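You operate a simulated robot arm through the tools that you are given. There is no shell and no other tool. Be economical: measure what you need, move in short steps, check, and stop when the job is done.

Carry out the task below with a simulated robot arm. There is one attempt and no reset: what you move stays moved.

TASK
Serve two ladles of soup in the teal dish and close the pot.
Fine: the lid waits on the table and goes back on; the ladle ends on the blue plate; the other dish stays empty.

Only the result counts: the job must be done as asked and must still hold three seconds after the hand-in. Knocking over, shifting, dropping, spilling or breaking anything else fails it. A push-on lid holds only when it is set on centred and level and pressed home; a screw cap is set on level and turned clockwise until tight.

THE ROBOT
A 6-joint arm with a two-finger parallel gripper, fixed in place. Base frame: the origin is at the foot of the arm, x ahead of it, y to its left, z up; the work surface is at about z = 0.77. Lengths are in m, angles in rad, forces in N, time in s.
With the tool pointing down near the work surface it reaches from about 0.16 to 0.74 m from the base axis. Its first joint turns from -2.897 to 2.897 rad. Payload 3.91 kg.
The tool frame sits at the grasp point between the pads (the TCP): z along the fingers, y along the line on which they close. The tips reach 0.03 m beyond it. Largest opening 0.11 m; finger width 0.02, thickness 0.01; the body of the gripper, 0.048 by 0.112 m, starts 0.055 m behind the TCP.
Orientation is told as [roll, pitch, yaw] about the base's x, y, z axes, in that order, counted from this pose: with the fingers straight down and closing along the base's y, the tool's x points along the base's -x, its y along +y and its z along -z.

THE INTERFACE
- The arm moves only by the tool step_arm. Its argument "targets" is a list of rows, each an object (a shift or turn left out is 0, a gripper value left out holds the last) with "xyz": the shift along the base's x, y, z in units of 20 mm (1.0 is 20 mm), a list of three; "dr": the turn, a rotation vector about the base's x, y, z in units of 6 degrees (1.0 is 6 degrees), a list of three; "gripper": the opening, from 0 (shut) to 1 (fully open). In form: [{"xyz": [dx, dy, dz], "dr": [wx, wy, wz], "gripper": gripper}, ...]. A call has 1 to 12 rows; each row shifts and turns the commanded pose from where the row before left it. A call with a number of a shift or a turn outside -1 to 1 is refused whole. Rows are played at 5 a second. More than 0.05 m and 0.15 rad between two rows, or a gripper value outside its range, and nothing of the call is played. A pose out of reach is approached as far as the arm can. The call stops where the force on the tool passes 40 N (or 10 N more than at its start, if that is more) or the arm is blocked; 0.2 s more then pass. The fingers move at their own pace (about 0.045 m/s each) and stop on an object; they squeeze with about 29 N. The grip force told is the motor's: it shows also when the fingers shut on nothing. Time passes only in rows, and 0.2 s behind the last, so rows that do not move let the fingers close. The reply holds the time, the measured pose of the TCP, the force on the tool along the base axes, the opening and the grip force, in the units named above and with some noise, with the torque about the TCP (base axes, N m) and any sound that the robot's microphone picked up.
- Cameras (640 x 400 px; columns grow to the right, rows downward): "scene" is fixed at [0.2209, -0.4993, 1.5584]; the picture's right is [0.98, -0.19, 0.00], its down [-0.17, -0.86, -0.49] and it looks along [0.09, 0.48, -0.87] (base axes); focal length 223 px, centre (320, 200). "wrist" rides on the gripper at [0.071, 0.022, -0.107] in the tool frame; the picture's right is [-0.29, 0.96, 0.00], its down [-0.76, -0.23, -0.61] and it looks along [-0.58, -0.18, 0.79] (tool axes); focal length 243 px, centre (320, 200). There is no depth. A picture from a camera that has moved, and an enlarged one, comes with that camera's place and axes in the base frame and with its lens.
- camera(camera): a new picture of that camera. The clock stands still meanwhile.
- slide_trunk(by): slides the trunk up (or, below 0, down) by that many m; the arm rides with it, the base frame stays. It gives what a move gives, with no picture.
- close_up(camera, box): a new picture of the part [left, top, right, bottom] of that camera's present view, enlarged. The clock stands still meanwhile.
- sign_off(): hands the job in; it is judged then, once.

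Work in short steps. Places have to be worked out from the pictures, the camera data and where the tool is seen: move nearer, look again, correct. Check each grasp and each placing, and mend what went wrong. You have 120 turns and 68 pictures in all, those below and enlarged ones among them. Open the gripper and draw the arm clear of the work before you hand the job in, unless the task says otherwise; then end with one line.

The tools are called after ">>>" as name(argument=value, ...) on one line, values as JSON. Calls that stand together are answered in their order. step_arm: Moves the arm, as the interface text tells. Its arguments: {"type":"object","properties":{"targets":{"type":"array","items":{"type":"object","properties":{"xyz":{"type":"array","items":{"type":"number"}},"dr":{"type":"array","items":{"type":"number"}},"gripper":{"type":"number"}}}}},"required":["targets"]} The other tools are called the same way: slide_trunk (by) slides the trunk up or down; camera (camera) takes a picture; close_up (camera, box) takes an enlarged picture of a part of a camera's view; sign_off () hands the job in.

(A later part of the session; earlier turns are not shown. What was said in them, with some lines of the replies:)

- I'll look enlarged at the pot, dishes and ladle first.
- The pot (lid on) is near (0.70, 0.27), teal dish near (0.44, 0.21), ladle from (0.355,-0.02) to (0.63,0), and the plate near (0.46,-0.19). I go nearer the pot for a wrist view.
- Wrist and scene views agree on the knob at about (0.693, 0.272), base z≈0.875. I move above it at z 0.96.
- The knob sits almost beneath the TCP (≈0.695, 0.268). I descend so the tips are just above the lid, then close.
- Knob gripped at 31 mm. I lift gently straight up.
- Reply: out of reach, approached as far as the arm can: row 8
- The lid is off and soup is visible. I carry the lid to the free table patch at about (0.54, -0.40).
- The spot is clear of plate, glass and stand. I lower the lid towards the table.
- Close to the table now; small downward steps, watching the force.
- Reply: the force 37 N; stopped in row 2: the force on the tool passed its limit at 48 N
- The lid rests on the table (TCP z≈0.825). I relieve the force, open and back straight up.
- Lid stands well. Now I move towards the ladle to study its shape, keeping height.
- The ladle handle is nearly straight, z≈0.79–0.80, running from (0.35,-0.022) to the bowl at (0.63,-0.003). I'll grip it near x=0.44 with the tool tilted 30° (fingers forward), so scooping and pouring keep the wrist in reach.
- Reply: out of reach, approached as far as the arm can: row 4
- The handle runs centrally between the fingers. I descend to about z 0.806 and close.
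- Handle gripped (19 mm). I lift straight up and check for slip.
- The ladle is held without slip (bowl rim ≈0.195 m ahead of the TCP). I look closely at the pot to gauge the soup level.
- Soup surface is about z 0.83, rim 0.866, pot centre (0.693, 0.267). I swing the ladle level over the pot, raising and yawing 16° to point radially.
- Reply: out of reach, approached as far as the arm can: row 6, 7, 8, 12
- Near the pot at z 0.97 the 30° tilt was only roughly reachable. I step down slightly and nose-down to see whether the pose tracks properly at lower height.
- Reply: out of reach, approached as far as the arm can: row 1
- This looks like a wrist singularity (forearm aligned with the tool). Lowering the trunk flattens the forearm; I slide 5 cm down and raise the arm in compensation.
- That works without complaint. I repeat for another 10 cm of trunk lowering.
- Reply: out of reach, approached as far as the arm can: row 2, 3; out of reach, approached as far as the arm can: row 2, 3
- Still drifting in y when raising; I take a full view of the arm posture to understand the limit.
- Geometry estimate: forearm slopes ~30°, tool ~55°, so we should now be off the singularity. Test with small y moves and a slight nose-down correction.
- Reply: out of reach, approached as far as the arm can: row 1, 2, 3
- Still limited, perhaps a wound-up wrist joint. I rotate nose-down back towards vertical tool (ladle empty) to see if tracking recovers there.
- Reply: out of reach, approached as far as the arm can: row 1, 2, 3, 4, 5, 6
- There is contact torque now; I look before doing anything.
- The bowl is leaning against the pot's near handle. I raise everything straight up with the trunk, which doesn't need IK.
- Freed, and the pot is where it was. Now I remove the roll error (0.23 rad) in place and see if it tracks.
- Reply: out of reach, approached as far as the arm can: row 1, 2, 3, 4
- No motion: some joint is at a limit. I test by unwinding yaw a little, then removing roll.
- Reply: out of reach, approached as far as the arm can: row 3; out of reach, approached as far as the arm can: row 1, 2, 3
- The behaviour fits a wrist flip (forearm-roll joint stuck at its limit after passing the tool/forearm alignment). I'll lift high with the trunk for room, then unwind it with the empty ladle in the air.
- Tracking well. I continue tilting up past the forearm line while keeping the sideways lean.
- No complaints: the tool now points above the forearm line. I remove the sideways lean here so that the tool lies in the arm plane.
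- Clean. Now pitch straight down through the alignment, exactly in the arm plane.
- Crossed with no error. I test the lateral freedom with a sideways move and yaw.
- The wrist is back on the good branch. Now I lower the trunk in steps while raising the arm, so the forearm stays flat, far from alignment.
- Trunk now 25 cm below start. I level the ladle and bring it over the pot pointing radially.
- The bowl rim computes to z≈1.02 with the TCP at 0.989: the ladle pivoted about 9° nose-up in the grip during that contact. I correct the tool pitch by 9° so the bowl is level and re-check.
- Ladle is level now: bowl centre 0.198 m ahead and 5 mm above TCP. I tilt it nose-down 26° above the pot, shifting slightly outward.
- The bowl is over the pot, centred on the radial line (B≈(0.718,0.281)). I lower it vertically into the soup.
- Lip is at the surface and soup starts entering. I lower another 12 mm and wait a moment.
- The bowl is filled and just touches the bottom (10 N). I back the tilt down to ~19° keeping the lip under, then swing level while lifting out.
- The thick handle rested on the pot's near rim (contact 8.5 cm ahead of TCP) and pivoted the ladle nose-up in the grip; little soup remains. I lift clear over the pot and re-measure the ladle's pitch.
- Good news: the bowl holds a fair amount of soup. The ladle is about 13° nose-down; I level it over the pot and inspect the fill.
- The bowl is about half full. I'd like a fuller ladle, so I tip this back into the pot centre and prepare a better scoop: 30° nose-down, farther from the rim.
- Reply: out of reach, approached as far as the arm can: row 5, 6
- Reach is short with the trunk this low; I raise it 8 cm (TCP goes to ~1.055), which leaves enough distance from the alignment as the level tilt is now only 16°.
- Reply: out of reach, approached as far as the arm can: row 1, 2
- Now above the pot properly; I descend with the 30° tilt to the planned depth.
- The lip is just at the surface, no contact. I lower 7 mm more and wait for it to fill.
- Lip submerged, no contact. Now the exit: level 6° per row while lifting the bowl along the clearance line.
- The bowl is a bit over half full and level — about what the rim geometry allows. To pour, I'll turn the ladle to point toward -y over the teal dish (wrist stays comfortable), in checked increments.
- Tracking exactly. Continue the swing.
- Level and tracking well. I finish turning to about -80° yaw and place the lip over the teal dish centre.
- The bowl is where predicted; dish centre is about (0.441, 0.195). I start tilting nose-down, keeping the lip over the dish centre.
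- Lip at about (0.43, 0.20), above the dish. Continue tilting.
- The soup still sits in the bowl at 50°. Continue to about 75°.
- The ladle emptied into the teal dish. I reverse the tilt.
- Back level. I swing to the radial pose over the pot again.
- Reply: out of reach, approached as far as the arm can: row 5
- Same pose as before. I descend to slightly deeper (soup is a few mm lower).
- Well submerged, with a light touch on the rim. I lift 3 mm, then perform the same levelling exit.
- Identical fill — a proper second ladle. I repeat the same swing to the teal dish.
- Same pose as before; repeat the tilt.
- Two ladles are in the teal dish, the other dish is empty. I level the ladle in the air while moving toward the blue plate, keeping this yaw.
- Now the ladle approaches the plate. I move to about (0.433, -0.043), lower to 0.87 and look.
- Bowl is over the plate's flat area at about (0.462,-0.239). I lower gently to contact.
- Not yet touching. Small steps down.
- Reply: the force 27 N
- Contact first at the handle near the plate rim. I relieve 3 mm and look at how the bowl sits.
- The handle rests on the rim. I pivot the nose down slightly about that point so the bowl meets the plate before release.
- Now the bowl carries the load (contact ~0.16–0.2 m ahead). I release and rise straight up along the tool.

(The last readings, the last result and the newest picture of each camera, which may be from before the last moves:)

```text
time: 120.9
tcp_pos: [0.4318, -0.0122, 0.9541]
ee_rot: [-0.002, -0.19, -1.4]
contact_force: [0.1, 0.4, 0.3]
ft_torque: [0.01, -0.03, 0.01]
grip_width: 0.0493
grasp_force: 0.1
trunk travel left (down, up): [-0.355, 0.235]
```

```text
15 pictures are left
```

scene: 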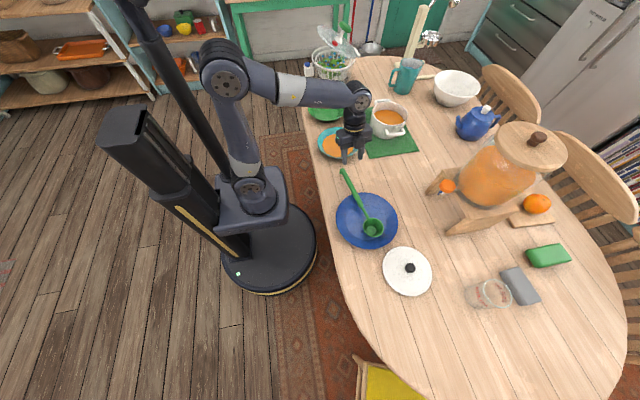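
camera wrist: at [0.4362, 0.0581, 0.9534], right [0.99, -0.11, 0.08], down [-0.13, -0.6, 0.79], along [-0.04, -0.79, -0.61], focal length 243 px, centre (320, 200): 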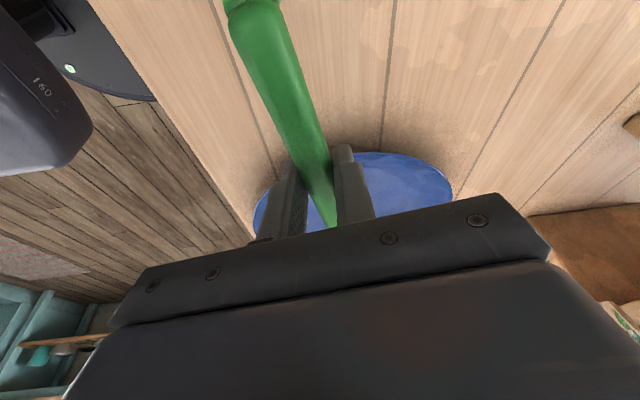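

Ladle lies on the plate. I raise the trunk back near the starting height and square the tool for the lid.

>>> slide_trunk(by=0.17)

>>> step_arm(targets=[{"dr": [0.9, 0.155, 0], "gripper": 0.6}, {"dr": [0.88, 0.155, 0]}, {"dr": [0, 0, 1]}, {"dr": [0, 0, 1]}, {"dr": [0, 0, 1]}, {"dr": [0, 0, 1]}, {"dr": [0, 0, 1]}, {"dr": [0, 0, 1]}, {"dr": [0, 0, 1]}, {"dr": [0, 0, 1]}, {"dr": [0, 0, 1]}, {"dr": [0, 0, 1]}])

>>> step_arm(targets=[{"xyz": [0.5, -1, 0], "dr": [0, 0, 1]}, {"xyz": [0.5, -1, 0], "dr": [0, 0, 1]}, {"xyz": [0.5, -1, 0], "dr": [0, 0, 1]}, {"xyz": [0.5, -1, 0], "dr": [0, 0, 0.38]}, {"xyz": [0.5, -1, 0]}, {"xyz": [0.5, -1, 0]}, {"xyz": [0.5, -1, 0]}, {"xyz": [0.5, -1, 0]}, {"xyz": [0.5, -1, 0]}, {"xyz": [0.5, -1, 0]}, {"xyz": [0.4, -1, 0]}, {"xyz": [0, -1, 0]}])

```text
time: 122.8
tcp_pos: [0.4328, -0.0135, 1.1243]
ee_rot: [0.0, -0.19, -1.403]
contact_force: [-0.3, 0.8, 0.3]
ft_torque: [0.04, 0.02, -0.02]
grip_width: 0.0495
grasp_force: 0.0
trunk travel left (down, up): [-0.525, 0.065]
```

```text
time: 125.4
tcp_pos: [0.4322, -0.0127, 1.1246]
ee_rot: [-0.003, -0.002, -0.352]
contact_force: [0.3, 0.1, 0.6]
ft_torque: [-0.01, 0.04, 0.02]
grip_width: 0.0659
grasp_force: 0.0
trunk travel left (down, up): [-0.525, 0.065]
```

```text
time: 128.0
tcp_pos: [0.5427, -0.2534, 1.1256]
ee_rot: [-0.002, -0.001, 0.0]
contact_force: [1.2, 0.9, 0.4]
ft_torque: [0.01, 0.04, 0.01]
grip_width: 0.0657
grasp_force: 0.0
trunk travel left (down, up): [-0.525, 0.065]
```

Now above near the lid; move to (0.54, -0.407) and down to z≈0.90, then check centring.

>>> step_arm(targets=[{"xyz": [-0.02, -0.85, -1]}, {"xyz": [-0.02, -0.85, -1]}, {"xyz": [-0.02, -0.85, -1]}, {"xyz": [-0.02, -0.85, -1]}, {"xyz": [0, -0.85, -1]}, {"xyz": [0, -0.85, -1]}, {"xyz": [0, -0.85, -1]}, {"xyz": [0, -0.85, -1]}, {"xyz": [0, -0.85, -1]}, {"xyz": [0, 0, -1]}, {"xyz": [0, 0, -0.8]}])

>>> camera(camera="wrist")

```text
time: 130.4
tcp_pos: [0.5377, -0.4079, 0.9085]
ee_rot: [-0.001, -0.001, 0.0]
contact_force: [-1.1, -0.4, 0.1]
ft_torque: [0.01, -0.04, 0.02]
grip_width: 0.0658
grasp_force: 0.0
trunk travel left (down, up): [-0.525, 0.065]
```

```text
14 pictures are left
camera wrist: at [0.467, -0.387, 1.0154], right [0.29, 0.96, 0.0], down [0.76, -0.23, 0.61], along [0.58, -0.18, -0.79], focal length 243 px, centre (320, 200)
```

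wrist: 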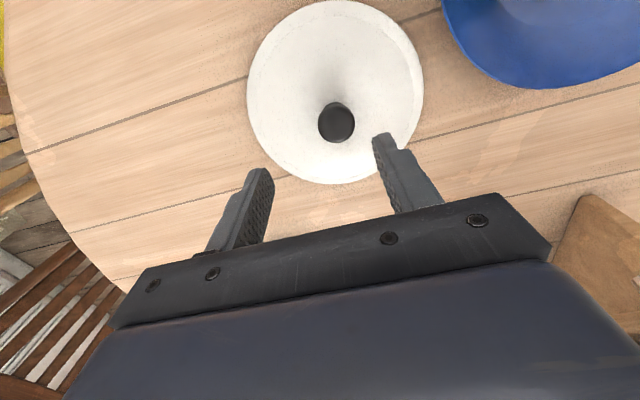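

The knob appears 13 mm to +y of the TCP (lid shifted slightly on release). I recentre to (0.541,-0.394), descend to 0.827 and grip.

>>> step_arm(targets=[{"xyz": [0.15, 0.68, -0.5]}, {"xyz": [0, 0, -1]}, {"xyz": [0, 0, -1]}, {"xyz": [0, 0, -1]}, {"xyz": [0, 0, -0.5]}])

>>> camera(camera="wrist")

```text
time: 131.6
tcp_pos: [0.5433, -0.3926, 0.8261]
ee_rot: [-0.002, -0.002, 0.001]
contact_force: [-0.5, 0.7, 0.0]
ft_torque: [-0.04, 0.03, 0.0]
grip_width: 0.0661
grasp_force: 0.1
trunk travel left (down, up): [-0.525, 0.065]
```

```text
13 pictures are left
camera wrist: at [0.4718, -0.3711, 0.9331], right [0.29, 0.96, 0.0], down [0.76, -0.23, 0.61], along [0.58, -0.18, -0.79], focal length 243 px, centre (320, 200)
```

wrist: 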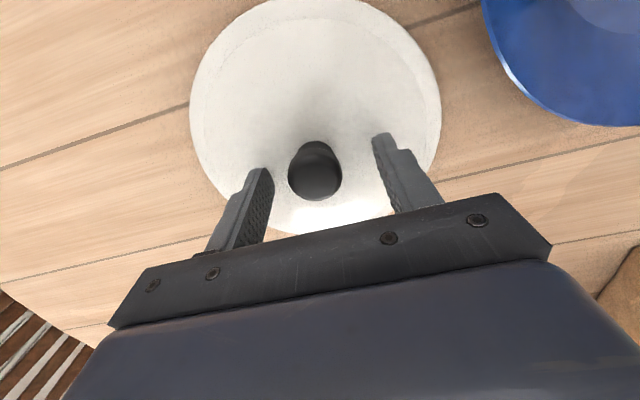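

Nearly centred (about 3 mm off). Small y correction, then close and lift a little.

>>> step_arm(targets=[{"xyz": [0, -0.14, 0]}, {"gripper": 0.3}, {"gripper": 0.0}, {"gripper": 0.0}, {"gripper": 0.0}, {"gripper": 0.0}])

>>> step_arm(targets=[{"xyz": [0, 0, 0.5]}, {"xyz": [0, 0, 1]}, {"xyz": [0, 0, 1]}, {"xyz": [0, 0, 1]}])

>>> camera(camera="wrist")

```text
time: 133.0
tcp_pos: [0.5423, -0.3938, 0.8259]
ee_rot: [-0.001, -0.001, 0.0]
contact_force: [0.0, -0.8, -0.5]
ft_torque: [0.01, 0.06, 0.05]
grip_width: 0.0309
grasp_force: 28.7
trunk travel left (down, up): [-0.525, 0.065]
```

```text
time: 134.0
tcp_pos: [0.5399, -0.3944, 0.8973]
ee_rot: [0.0, 0.0, -0.001]
contact_force: [0.3, -0.5, -1.9]
ft_torque: [0.0, -0.01, -0.02]
grip_width: 0.031
grasp_force: 28.5
trunk travel left (down, up): [-0.525, 0.065]
```

```text
12 pictures are left
camera wrist: at [0.4694, -0.3721, 1.0037], right [0.29, 0.96, 0.0], down [0.76, -0.23, 0.61], along [0.58, -0.18, -0.79], focal length 243 px, centre (320, 200)
```

wrist: 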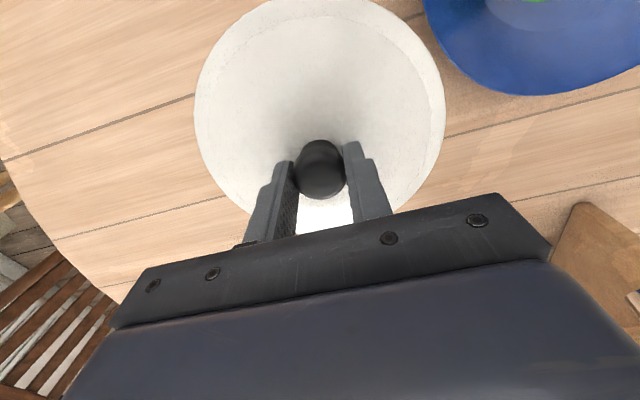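

Lid gripped level, almost as before (knob ~2 mm nearer the base relative to the TCP). I raise it and carry it back.

>>> step_arm(targets=[{"xyz": [0, 0, 1]}, {"xyz": [0, 0, 1]}, {"xyz": [0, 0, 1]}, {"xyz": [0, 0, 1]}, {"xyz": [0, 0, 1]}, {"xyz": [0, 1, 0]}, {"xyz": [0, 1, 0]}, {"xyz": [0, 1, 0]}, {"xyz": [0, 1, 0]}, {"xyz": [0, 1, 0]}, {"xyz": [0, 1, 0]}, {"xyz": [0, 1, 0]}])

>>> step_arm(targets=[{"xyz": [0, 1, 0]}, {"xyz": [0, 1, 0]}, {"xyz": [0, 1, 0]}, {"xyz": [0, 1, 0]}, {"xyz": [0, 1, 0]}, {"xyz": [0, 1, 0]}, {"xyz": [0, 1, 0]}, {"xyz": [0, 1, 0]}, {"xyz": [0, 1, 0]}, {"xyz": [0, 1, 0]}, {"xyz": [0, 1, 0]}, {"xyz": [0, 1, 0]}])

>>> step_arm(targets=[{"xyz": [0, 1, 0]}, {"xyz": [0, 1, 0]}, {"xyz": [0, 1, 0]}, {"xyz": [0, 1, 0]}, {"xyz": [0, 1, 0]}, {"xyz": [0, 1, 0]}, {"xyz": [0, 1, 0]}, {"xyz": [0, 1, 0]}, {"xyz": [0, 1, 0]}, {"xyz": [0, 1, 0]}, {"xyz": [0, 1, 0]}, {"xyz": [0, 1, 0]}])

```text
time: 136.6
tcp_pos: [0.5417, -0.255, 0.9989]
ee_rot: [-0.003, -0.003, 0.0]
contact_force: [-0.2, -0.4, -2.7]
ft_torque: [0.04, -0.01, -0.02]
grip_width: 0.0308
grasp_force: 29.1
trunk travel left (down, up): [-0.525, 0.065]
```

```text
time: 139.2
tcp_pos: [0.5415, -0.0146, 0.9986]
ee_rot: [-0.001, -0.003, 0.0]
contact_force: [0.5, -0.4, -3.1]
ft_torque: [0.0, 0.01, 0.02]
grip_width: 0.0309
grasp_force: 29.4
trunk travel left (down, up): [-0.525, 0.065]
```

```text
time: 141.8
tcp_pos: [0.5423, 0.226, 0.9974]
ee_rot: [-0.002, -0.002, 0.0]
contact_force: [-0.3, -0.3, -3.2]
ft_torque: [0.01, 0.01, 0.0]
grip_width: 0.0308
grasp_force: 29.0
trunk travel left (down, up): [-0.525, 0.065]
```

Move out over the pot to (0.697, 0.268, 0.96).

>>> step_arm(targets=[{"xyz": [0.97, 0.26, -0.2]}, {"xyz": [0.97, 0.26, -0.2]}, {"xyz": [0.97, 0.26, -0.2]}, {"xyz": [0.97, 0.26, -0.2]}, {"xyz": [0.97, 0.26, -0.2]}, {"xyz": [0.97, 0.26, -0.2]}, {"xyz": [0.97, 0.26, -0.2]}, {"xyz": [0.95, 0.26, -0.2]}, {}])

>>> close_up(camera="scene", box=[342, 70, 438, 130])

>>> camera(camera="wrist")

```text
time: 143.8
tcp_pos: [0.6976, 0.2663, 0.9641]
ee_rot: [-0.002, 0.0, 0.0]
contact_force: [0.1, 1.6, -1.7]
ft_torque: [0.0, 0.03, 0.0]
grip_width: 0.0305
grasp_force: 28.6
trunk travel left (down, up): [-0.525, 0.065]
```

```text
6.67 times, centred on (390, 100) of scene
camera zoom: at [0.2209, -0.4993, 1.5584], right [0.98, -0.19, 0.0], down [-0.17, -0.86, -0.49], along [0.09, 0.48, -0.87], focal length 1489 px, centre (-147, 867)
```

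zoom: 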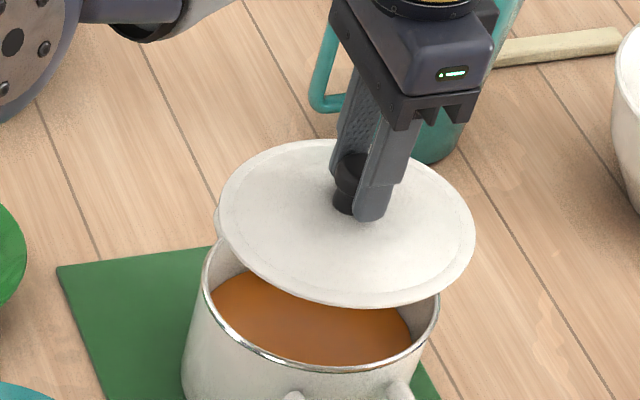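

```text
10 pictures are left
camera wrist: at [0.6267, 0.2875, 1.0716], right [0.29, 0.96, 0.0], down [0.76, -0.23, 0.61], along [0.58, -0.18, -0.79], focal length 243 px, centre (320, 200)
```

wrist: 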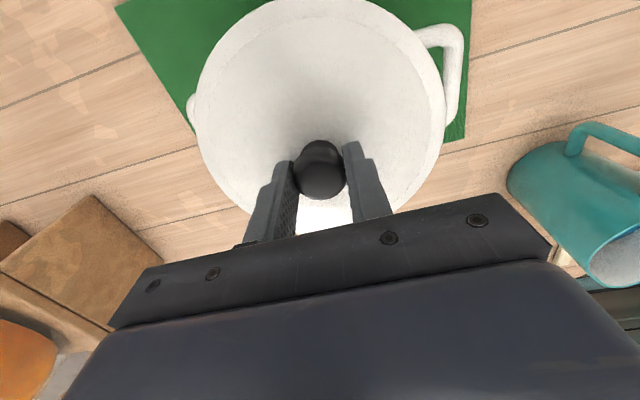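

The pot is unmoved and the lid hangs level. I correct y by 2 mm and lower to just above the seat.

>>> step_arm(targets=[{"xyz": [0, 0.08, -0.7]}, {"xyz": [0, 0, -0.7]}, {"xyz": [0, 0, -0.5]}, {"xyz": [0, 0, -0.3]}])

>>> close_up(camera="scene", box=[342, 75, 438, 135])

```text
time: 144.8
tcp_pos: [0.6985, 0.2682, 0.9218]
ee_rot: [-0.002, -0.003, -0.001]
contact_force: [-0.4, 0.3, -2.6]
ft_torque: [0.02, -0.01, 0.01]
grip_width: 0.0306
grasp_force: 28.6
trunk travel left (down, up): [-0.525, 0.065]
```

```text
6.67 times, centred on (390, 105) of scene
camera zoom: at [0.2209, -0.4993, 1.5584], right [0.98, -0.19, 0.0], down [-0.17, -0.86, -0.49], along [0.09, 0.48, -0.87], focal length 1489 px, centre (-147, 833)
```

zoom: 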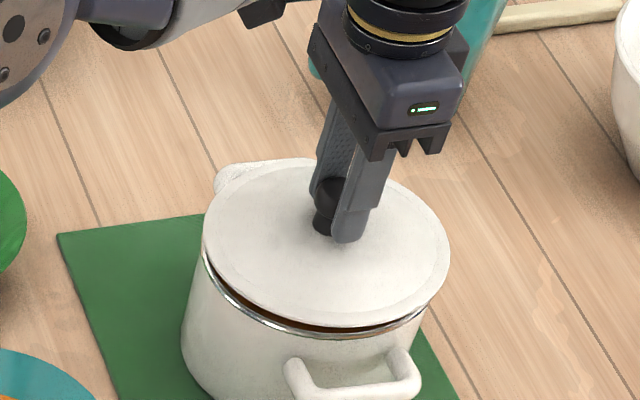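

Alignment agrees with the original seat to within about 1 mm. I lower the last 8 mm with a force check.

>>> step_arm(targets=[{"xyz": [-0.05, 0, -0.2]}, {"xyz": [0, 0, -0.1]}, {"xyz": [0, 0, -0.1]}])

```text
time: 145.6
tcp_pos: [0.6948, 0.2674, 0.913]
ee_rot: [-0.002, -0.002, 0.001]
contact_force: [-0.5, -0.3, -2.1]
ft_torque: [-0.02, 0.01, -0.01]
grip_width: 0.0311
grasp_force: 29.0
trunk travel left (down, up): [-0.525, 0.065]
```

No contact yet; continue in 1.5 mm steps.

>>> step_arm(targets=[{"xyz": [0, 0, -0.08]}, {}])

>>> step_arm(targets=[{"xyz": [0, 0, -0.08]}, {}])

```text
time: 146.2
tcp_pos: [0.694, 0.2678, 0.9131]
ee_rot: [-0.001, -0.002, 0.0]
contact_force: [0.9, -1.6, 2.2]
ft_torque: [-0.06, 0.19, 0.03]
grip_width: 0.0306
grasp_force: 29.2
trunk travel left (down, up): [-0.525, 0.065]
```

```text
time: 146.8
tcp_pos: [0.6944, 0.2683, 0.9124]
ee_rot: [0.0, -0.005, -0.001]
contact_force: [2.9, 2.4, 9.8]
ft_torque: [-0.06, -0.06, 0.05]
grip_width: 0.0309
grasp_force: 28.7
trunk travel left (down, up): [-0.525, 0.065]
```

Contact at z≈0.9125, matching the original seated height. I look before pressing home.

>>> close_up(camera="scene", box=[342, 75, 438, 135])

>>> step_arm(targets=[{"xyz": [0, 0, -0.1]}, {"xyz": [0, 0, -0.1]}, {}])

```text
6.67 times, centred on (390, 105) of scene
camera zoom: at [0.2209, -0.4993, 1.5584], right [0.98, -0.19, 0.0], down [-0.17, -0.86, -0.49], along [0.09, 0.48, -0.87], focal length 1489 px, centre (-147, 833)
```

zoom: 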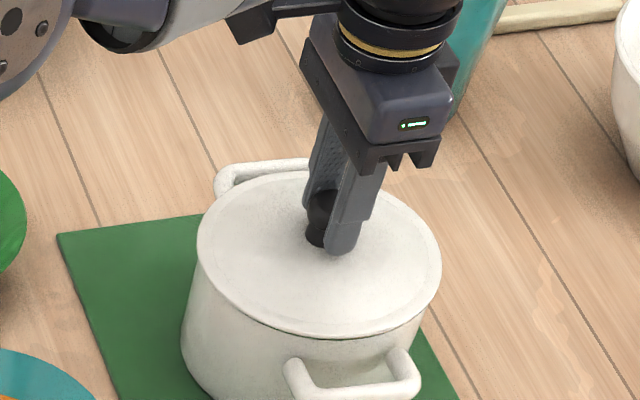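

```text
time: 147.6
tcp_pos: [0.6955, 0.2673, 0.9106]
ee_rot: [0.0, -0.006, 0.001]
contact_force: [2.5, 1.7, 25.4]
ft_torque: [-0.04, -0.05, 0.06]
grip_width: 0.0305
grasp_force: 28.7
trunk travel left (down, up): [-0.525, 0.065]
```

The lid sits flush and centred; pressing a bit more to make sure it is home.

>>> step_arm(targets=[{"xyz": [0, 0, -0.1]}, {"xyz": [0, 0, -0.05]}, {}])

```text
time: 148.4
tcp_pos: [0.6935, 0.2676, 0.9106]
ee_rot: [0.001, -0.008, -0.001]
contact_force: [0.1, 1.4, 37.4]
ft_torque: [-0.13, 0.41, 0.03]
grip_width: 0.0306
grasp_force: 28.8
trunk travel left (down, up): [-0.525, 0.065]
```

Solid at 37 N, no further travel. I relieve the load, open, and rise.

>>> step_arm(targets=[{"xyz": [0, 0, 0.15]}, {"xyz": [0, 0, 0.12]}, {}])

>>> step_arm(targets=[{"gripper": 0.35}, {"gripper": 0.6}, {"gripper": 0.6}, {"gripper": 0.6}, {"xyz": [0, 0, 0.5]}, {"xyz": [0, 0, 1]}, {"xyz": [0, 0, 1]}, {"xyz": [-0.5, 0, 1]}, {"xyz": [-1, -0.3, 0.5]}, {"xyz": [-1, -0.3, 0.5]}, {"xyz": [-1, -0.3, 0.5]}])

>>> camera(camera="wrist")

>>> close_up(camera="scene", box=[300, 80, 460, 180])

```text
time: 149.2
tcp_pos: [0.6948, 0.2678, 0.9095]
ee_rot: [-0.002, -0.001, -0.001]
contact_force: [2.9, 1.1, 17.5]
ft_torque: [0.04, -0.7, 0.12]
grip_width: 0.0305
grasp_force: 29.2
trunk travel left (down, up): [-0.525, 0.065]
```

```text
time: 151.6
tcp_pos: [0.6238, 0.2496, 1.0103]
ee_rot: [-0.002, 0.0, 0.0]
contact_force: [-0.2, 0.3, -0.5]
ft_torque: [-0.02, 0.03, 0.0]
grip_width: 0.0661
grasp_force: 0.1
trunk travel left (down, up): [-0.525, 0.065]
```

```text
7 pictures are left
camera wrist: at [0.5532, 0.2712, 1.1172], right [0.29, 0.96, 0.0], down [0.76, -0.23, 0.61], along [0.58, -0.18, -0.79], focal length 243 px, centre (320, 200)
```

wrist: 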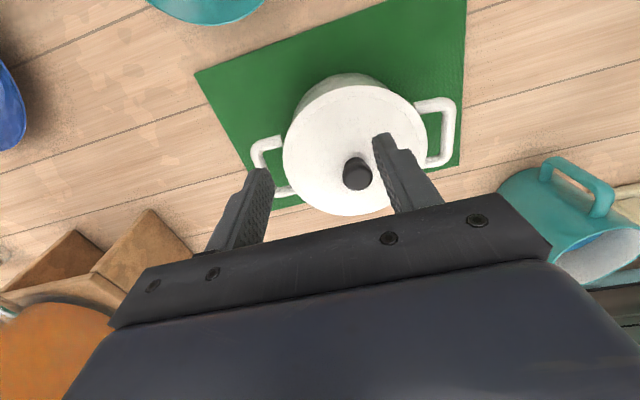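

```text
4.00 times, centred on (380, 130) of scene
camera zoom: at [0.2209, -0.4993, 1.5584], right [0.98, -0.19, 0.0], down [-0.17, -0.86, -0.49], along [0.09, 0.48, -0.87], focal length 894 px, centre (80, 480)
```

zoom: 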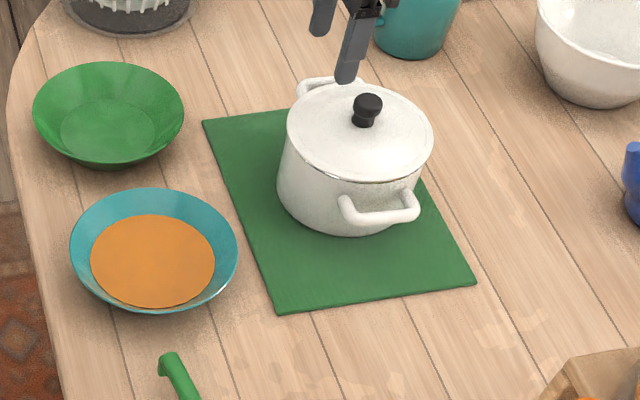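

Everything matches the original pot view. I withdraw further and take a last close check of lid and ladle.

>>> step_arm(targets=[{"xyz": [-1, -0.5, 1]}, {"xyz": [-1, -0.5, 1]}, {"xyz": [-1, -0.5, 1]}, {"xyz": [-1, -0.5, 1]}, {"xyz": [-1, -0.5, 1]}, {"xyz": [-1, -0.5, 0.5]}, {"xyz": [-1, -0.5, 0.5]}, {"xyz": [-1, -0.5, 0.5]}])

>>> close_up(camera="scene", box=[358, 90, 422, 130])

>>> close_up(camera="scene", box=[310, 150, 470, 250])

```text
time: 153.4
tcp_pos: [0.4652, 0.1698, 1.1382]
ee_rot: [-0.001, -0.002, 0.0]
contact_force: [0.1, 0.3, -0.4]
ft_torque: [-0.02, -0.05, 0.01]
grip_width: 0.0659
grasp_force: 0.1
trunk travel left (down, up): [-0.525, 0.065]
```

```text
10.00 times, centred on (390, 110) of scene
camera zoom: at [0.2209, -0.4993, 1.5584], right [0.98, -0.19, 0.0], down [-0.17, -0.86, -0.49], along [0.09, 0.48, -0.87], focal length 2234 px, centre (-380, 1100)
```

zoom: 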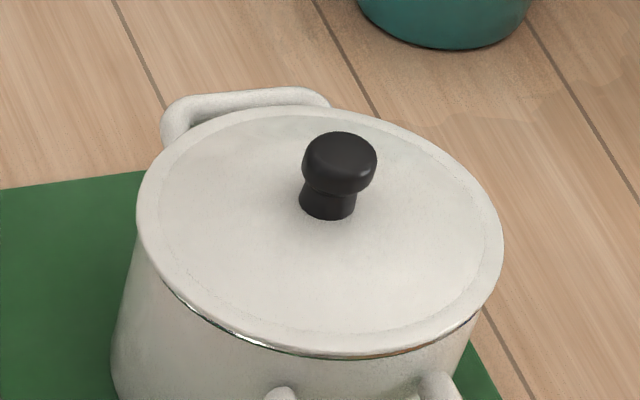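

```text
4.00 times, centred on (390, 200) of scene
camera zoom: at [0.2209, -0.4993, 1.5584], right [0.98, -0.19, 0.0], down [-0.17, -0.86, -0.49], along [0.09, 0.48, -0.87], focal length 894 px, centre (40, 200)
```

zoom: 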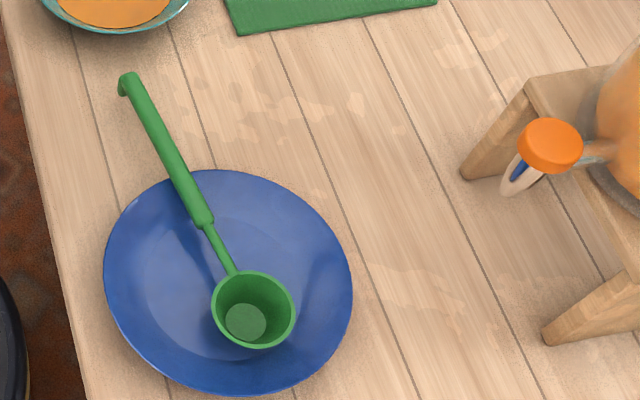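

The ladle is fine. A thin metallic line shows at the lid's front edge; I enlarge to judge whether the lid is truly seated.

>>> close_up(camera="scene", box=[370, 110, 410, 135])

```text
16.00 times, centred on (390, 122) of scene
camera zoom: at [0.2209, -0.4993, 1.5584], right [0.98, -0.19, 0.0], down [-0.17, -0.86, -0.49], along [0.09, 0.48, -0.87], focal length 3574 px, centre (-800, 1440)
```

zoom: 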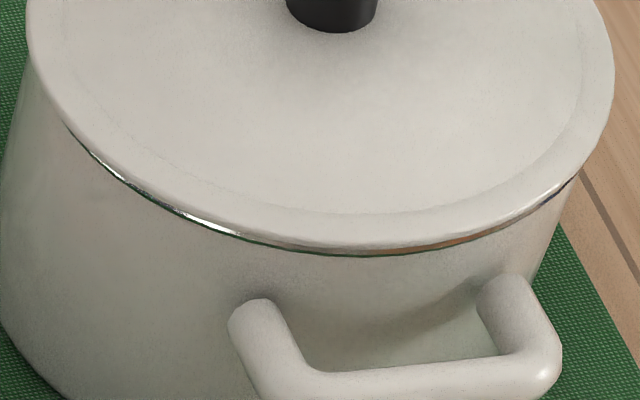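

Only the pot's chrome rim bead shows, even all along the front, with no gap, so the lid is seated level. The arm is clear and the gripper open, so I hand in.

>>> sign_off()

```text
The job is handed in.
```

I poured two ladles of soup into the teal dish, pressed the lid back on the pot, and laid the ladle on the blue plate; the green dish is still empty. I have not seen the judge's result. The ladle touched the pot's handle and rim a few times while dipping, but the pictures show the pot did not move and nothing spilled.
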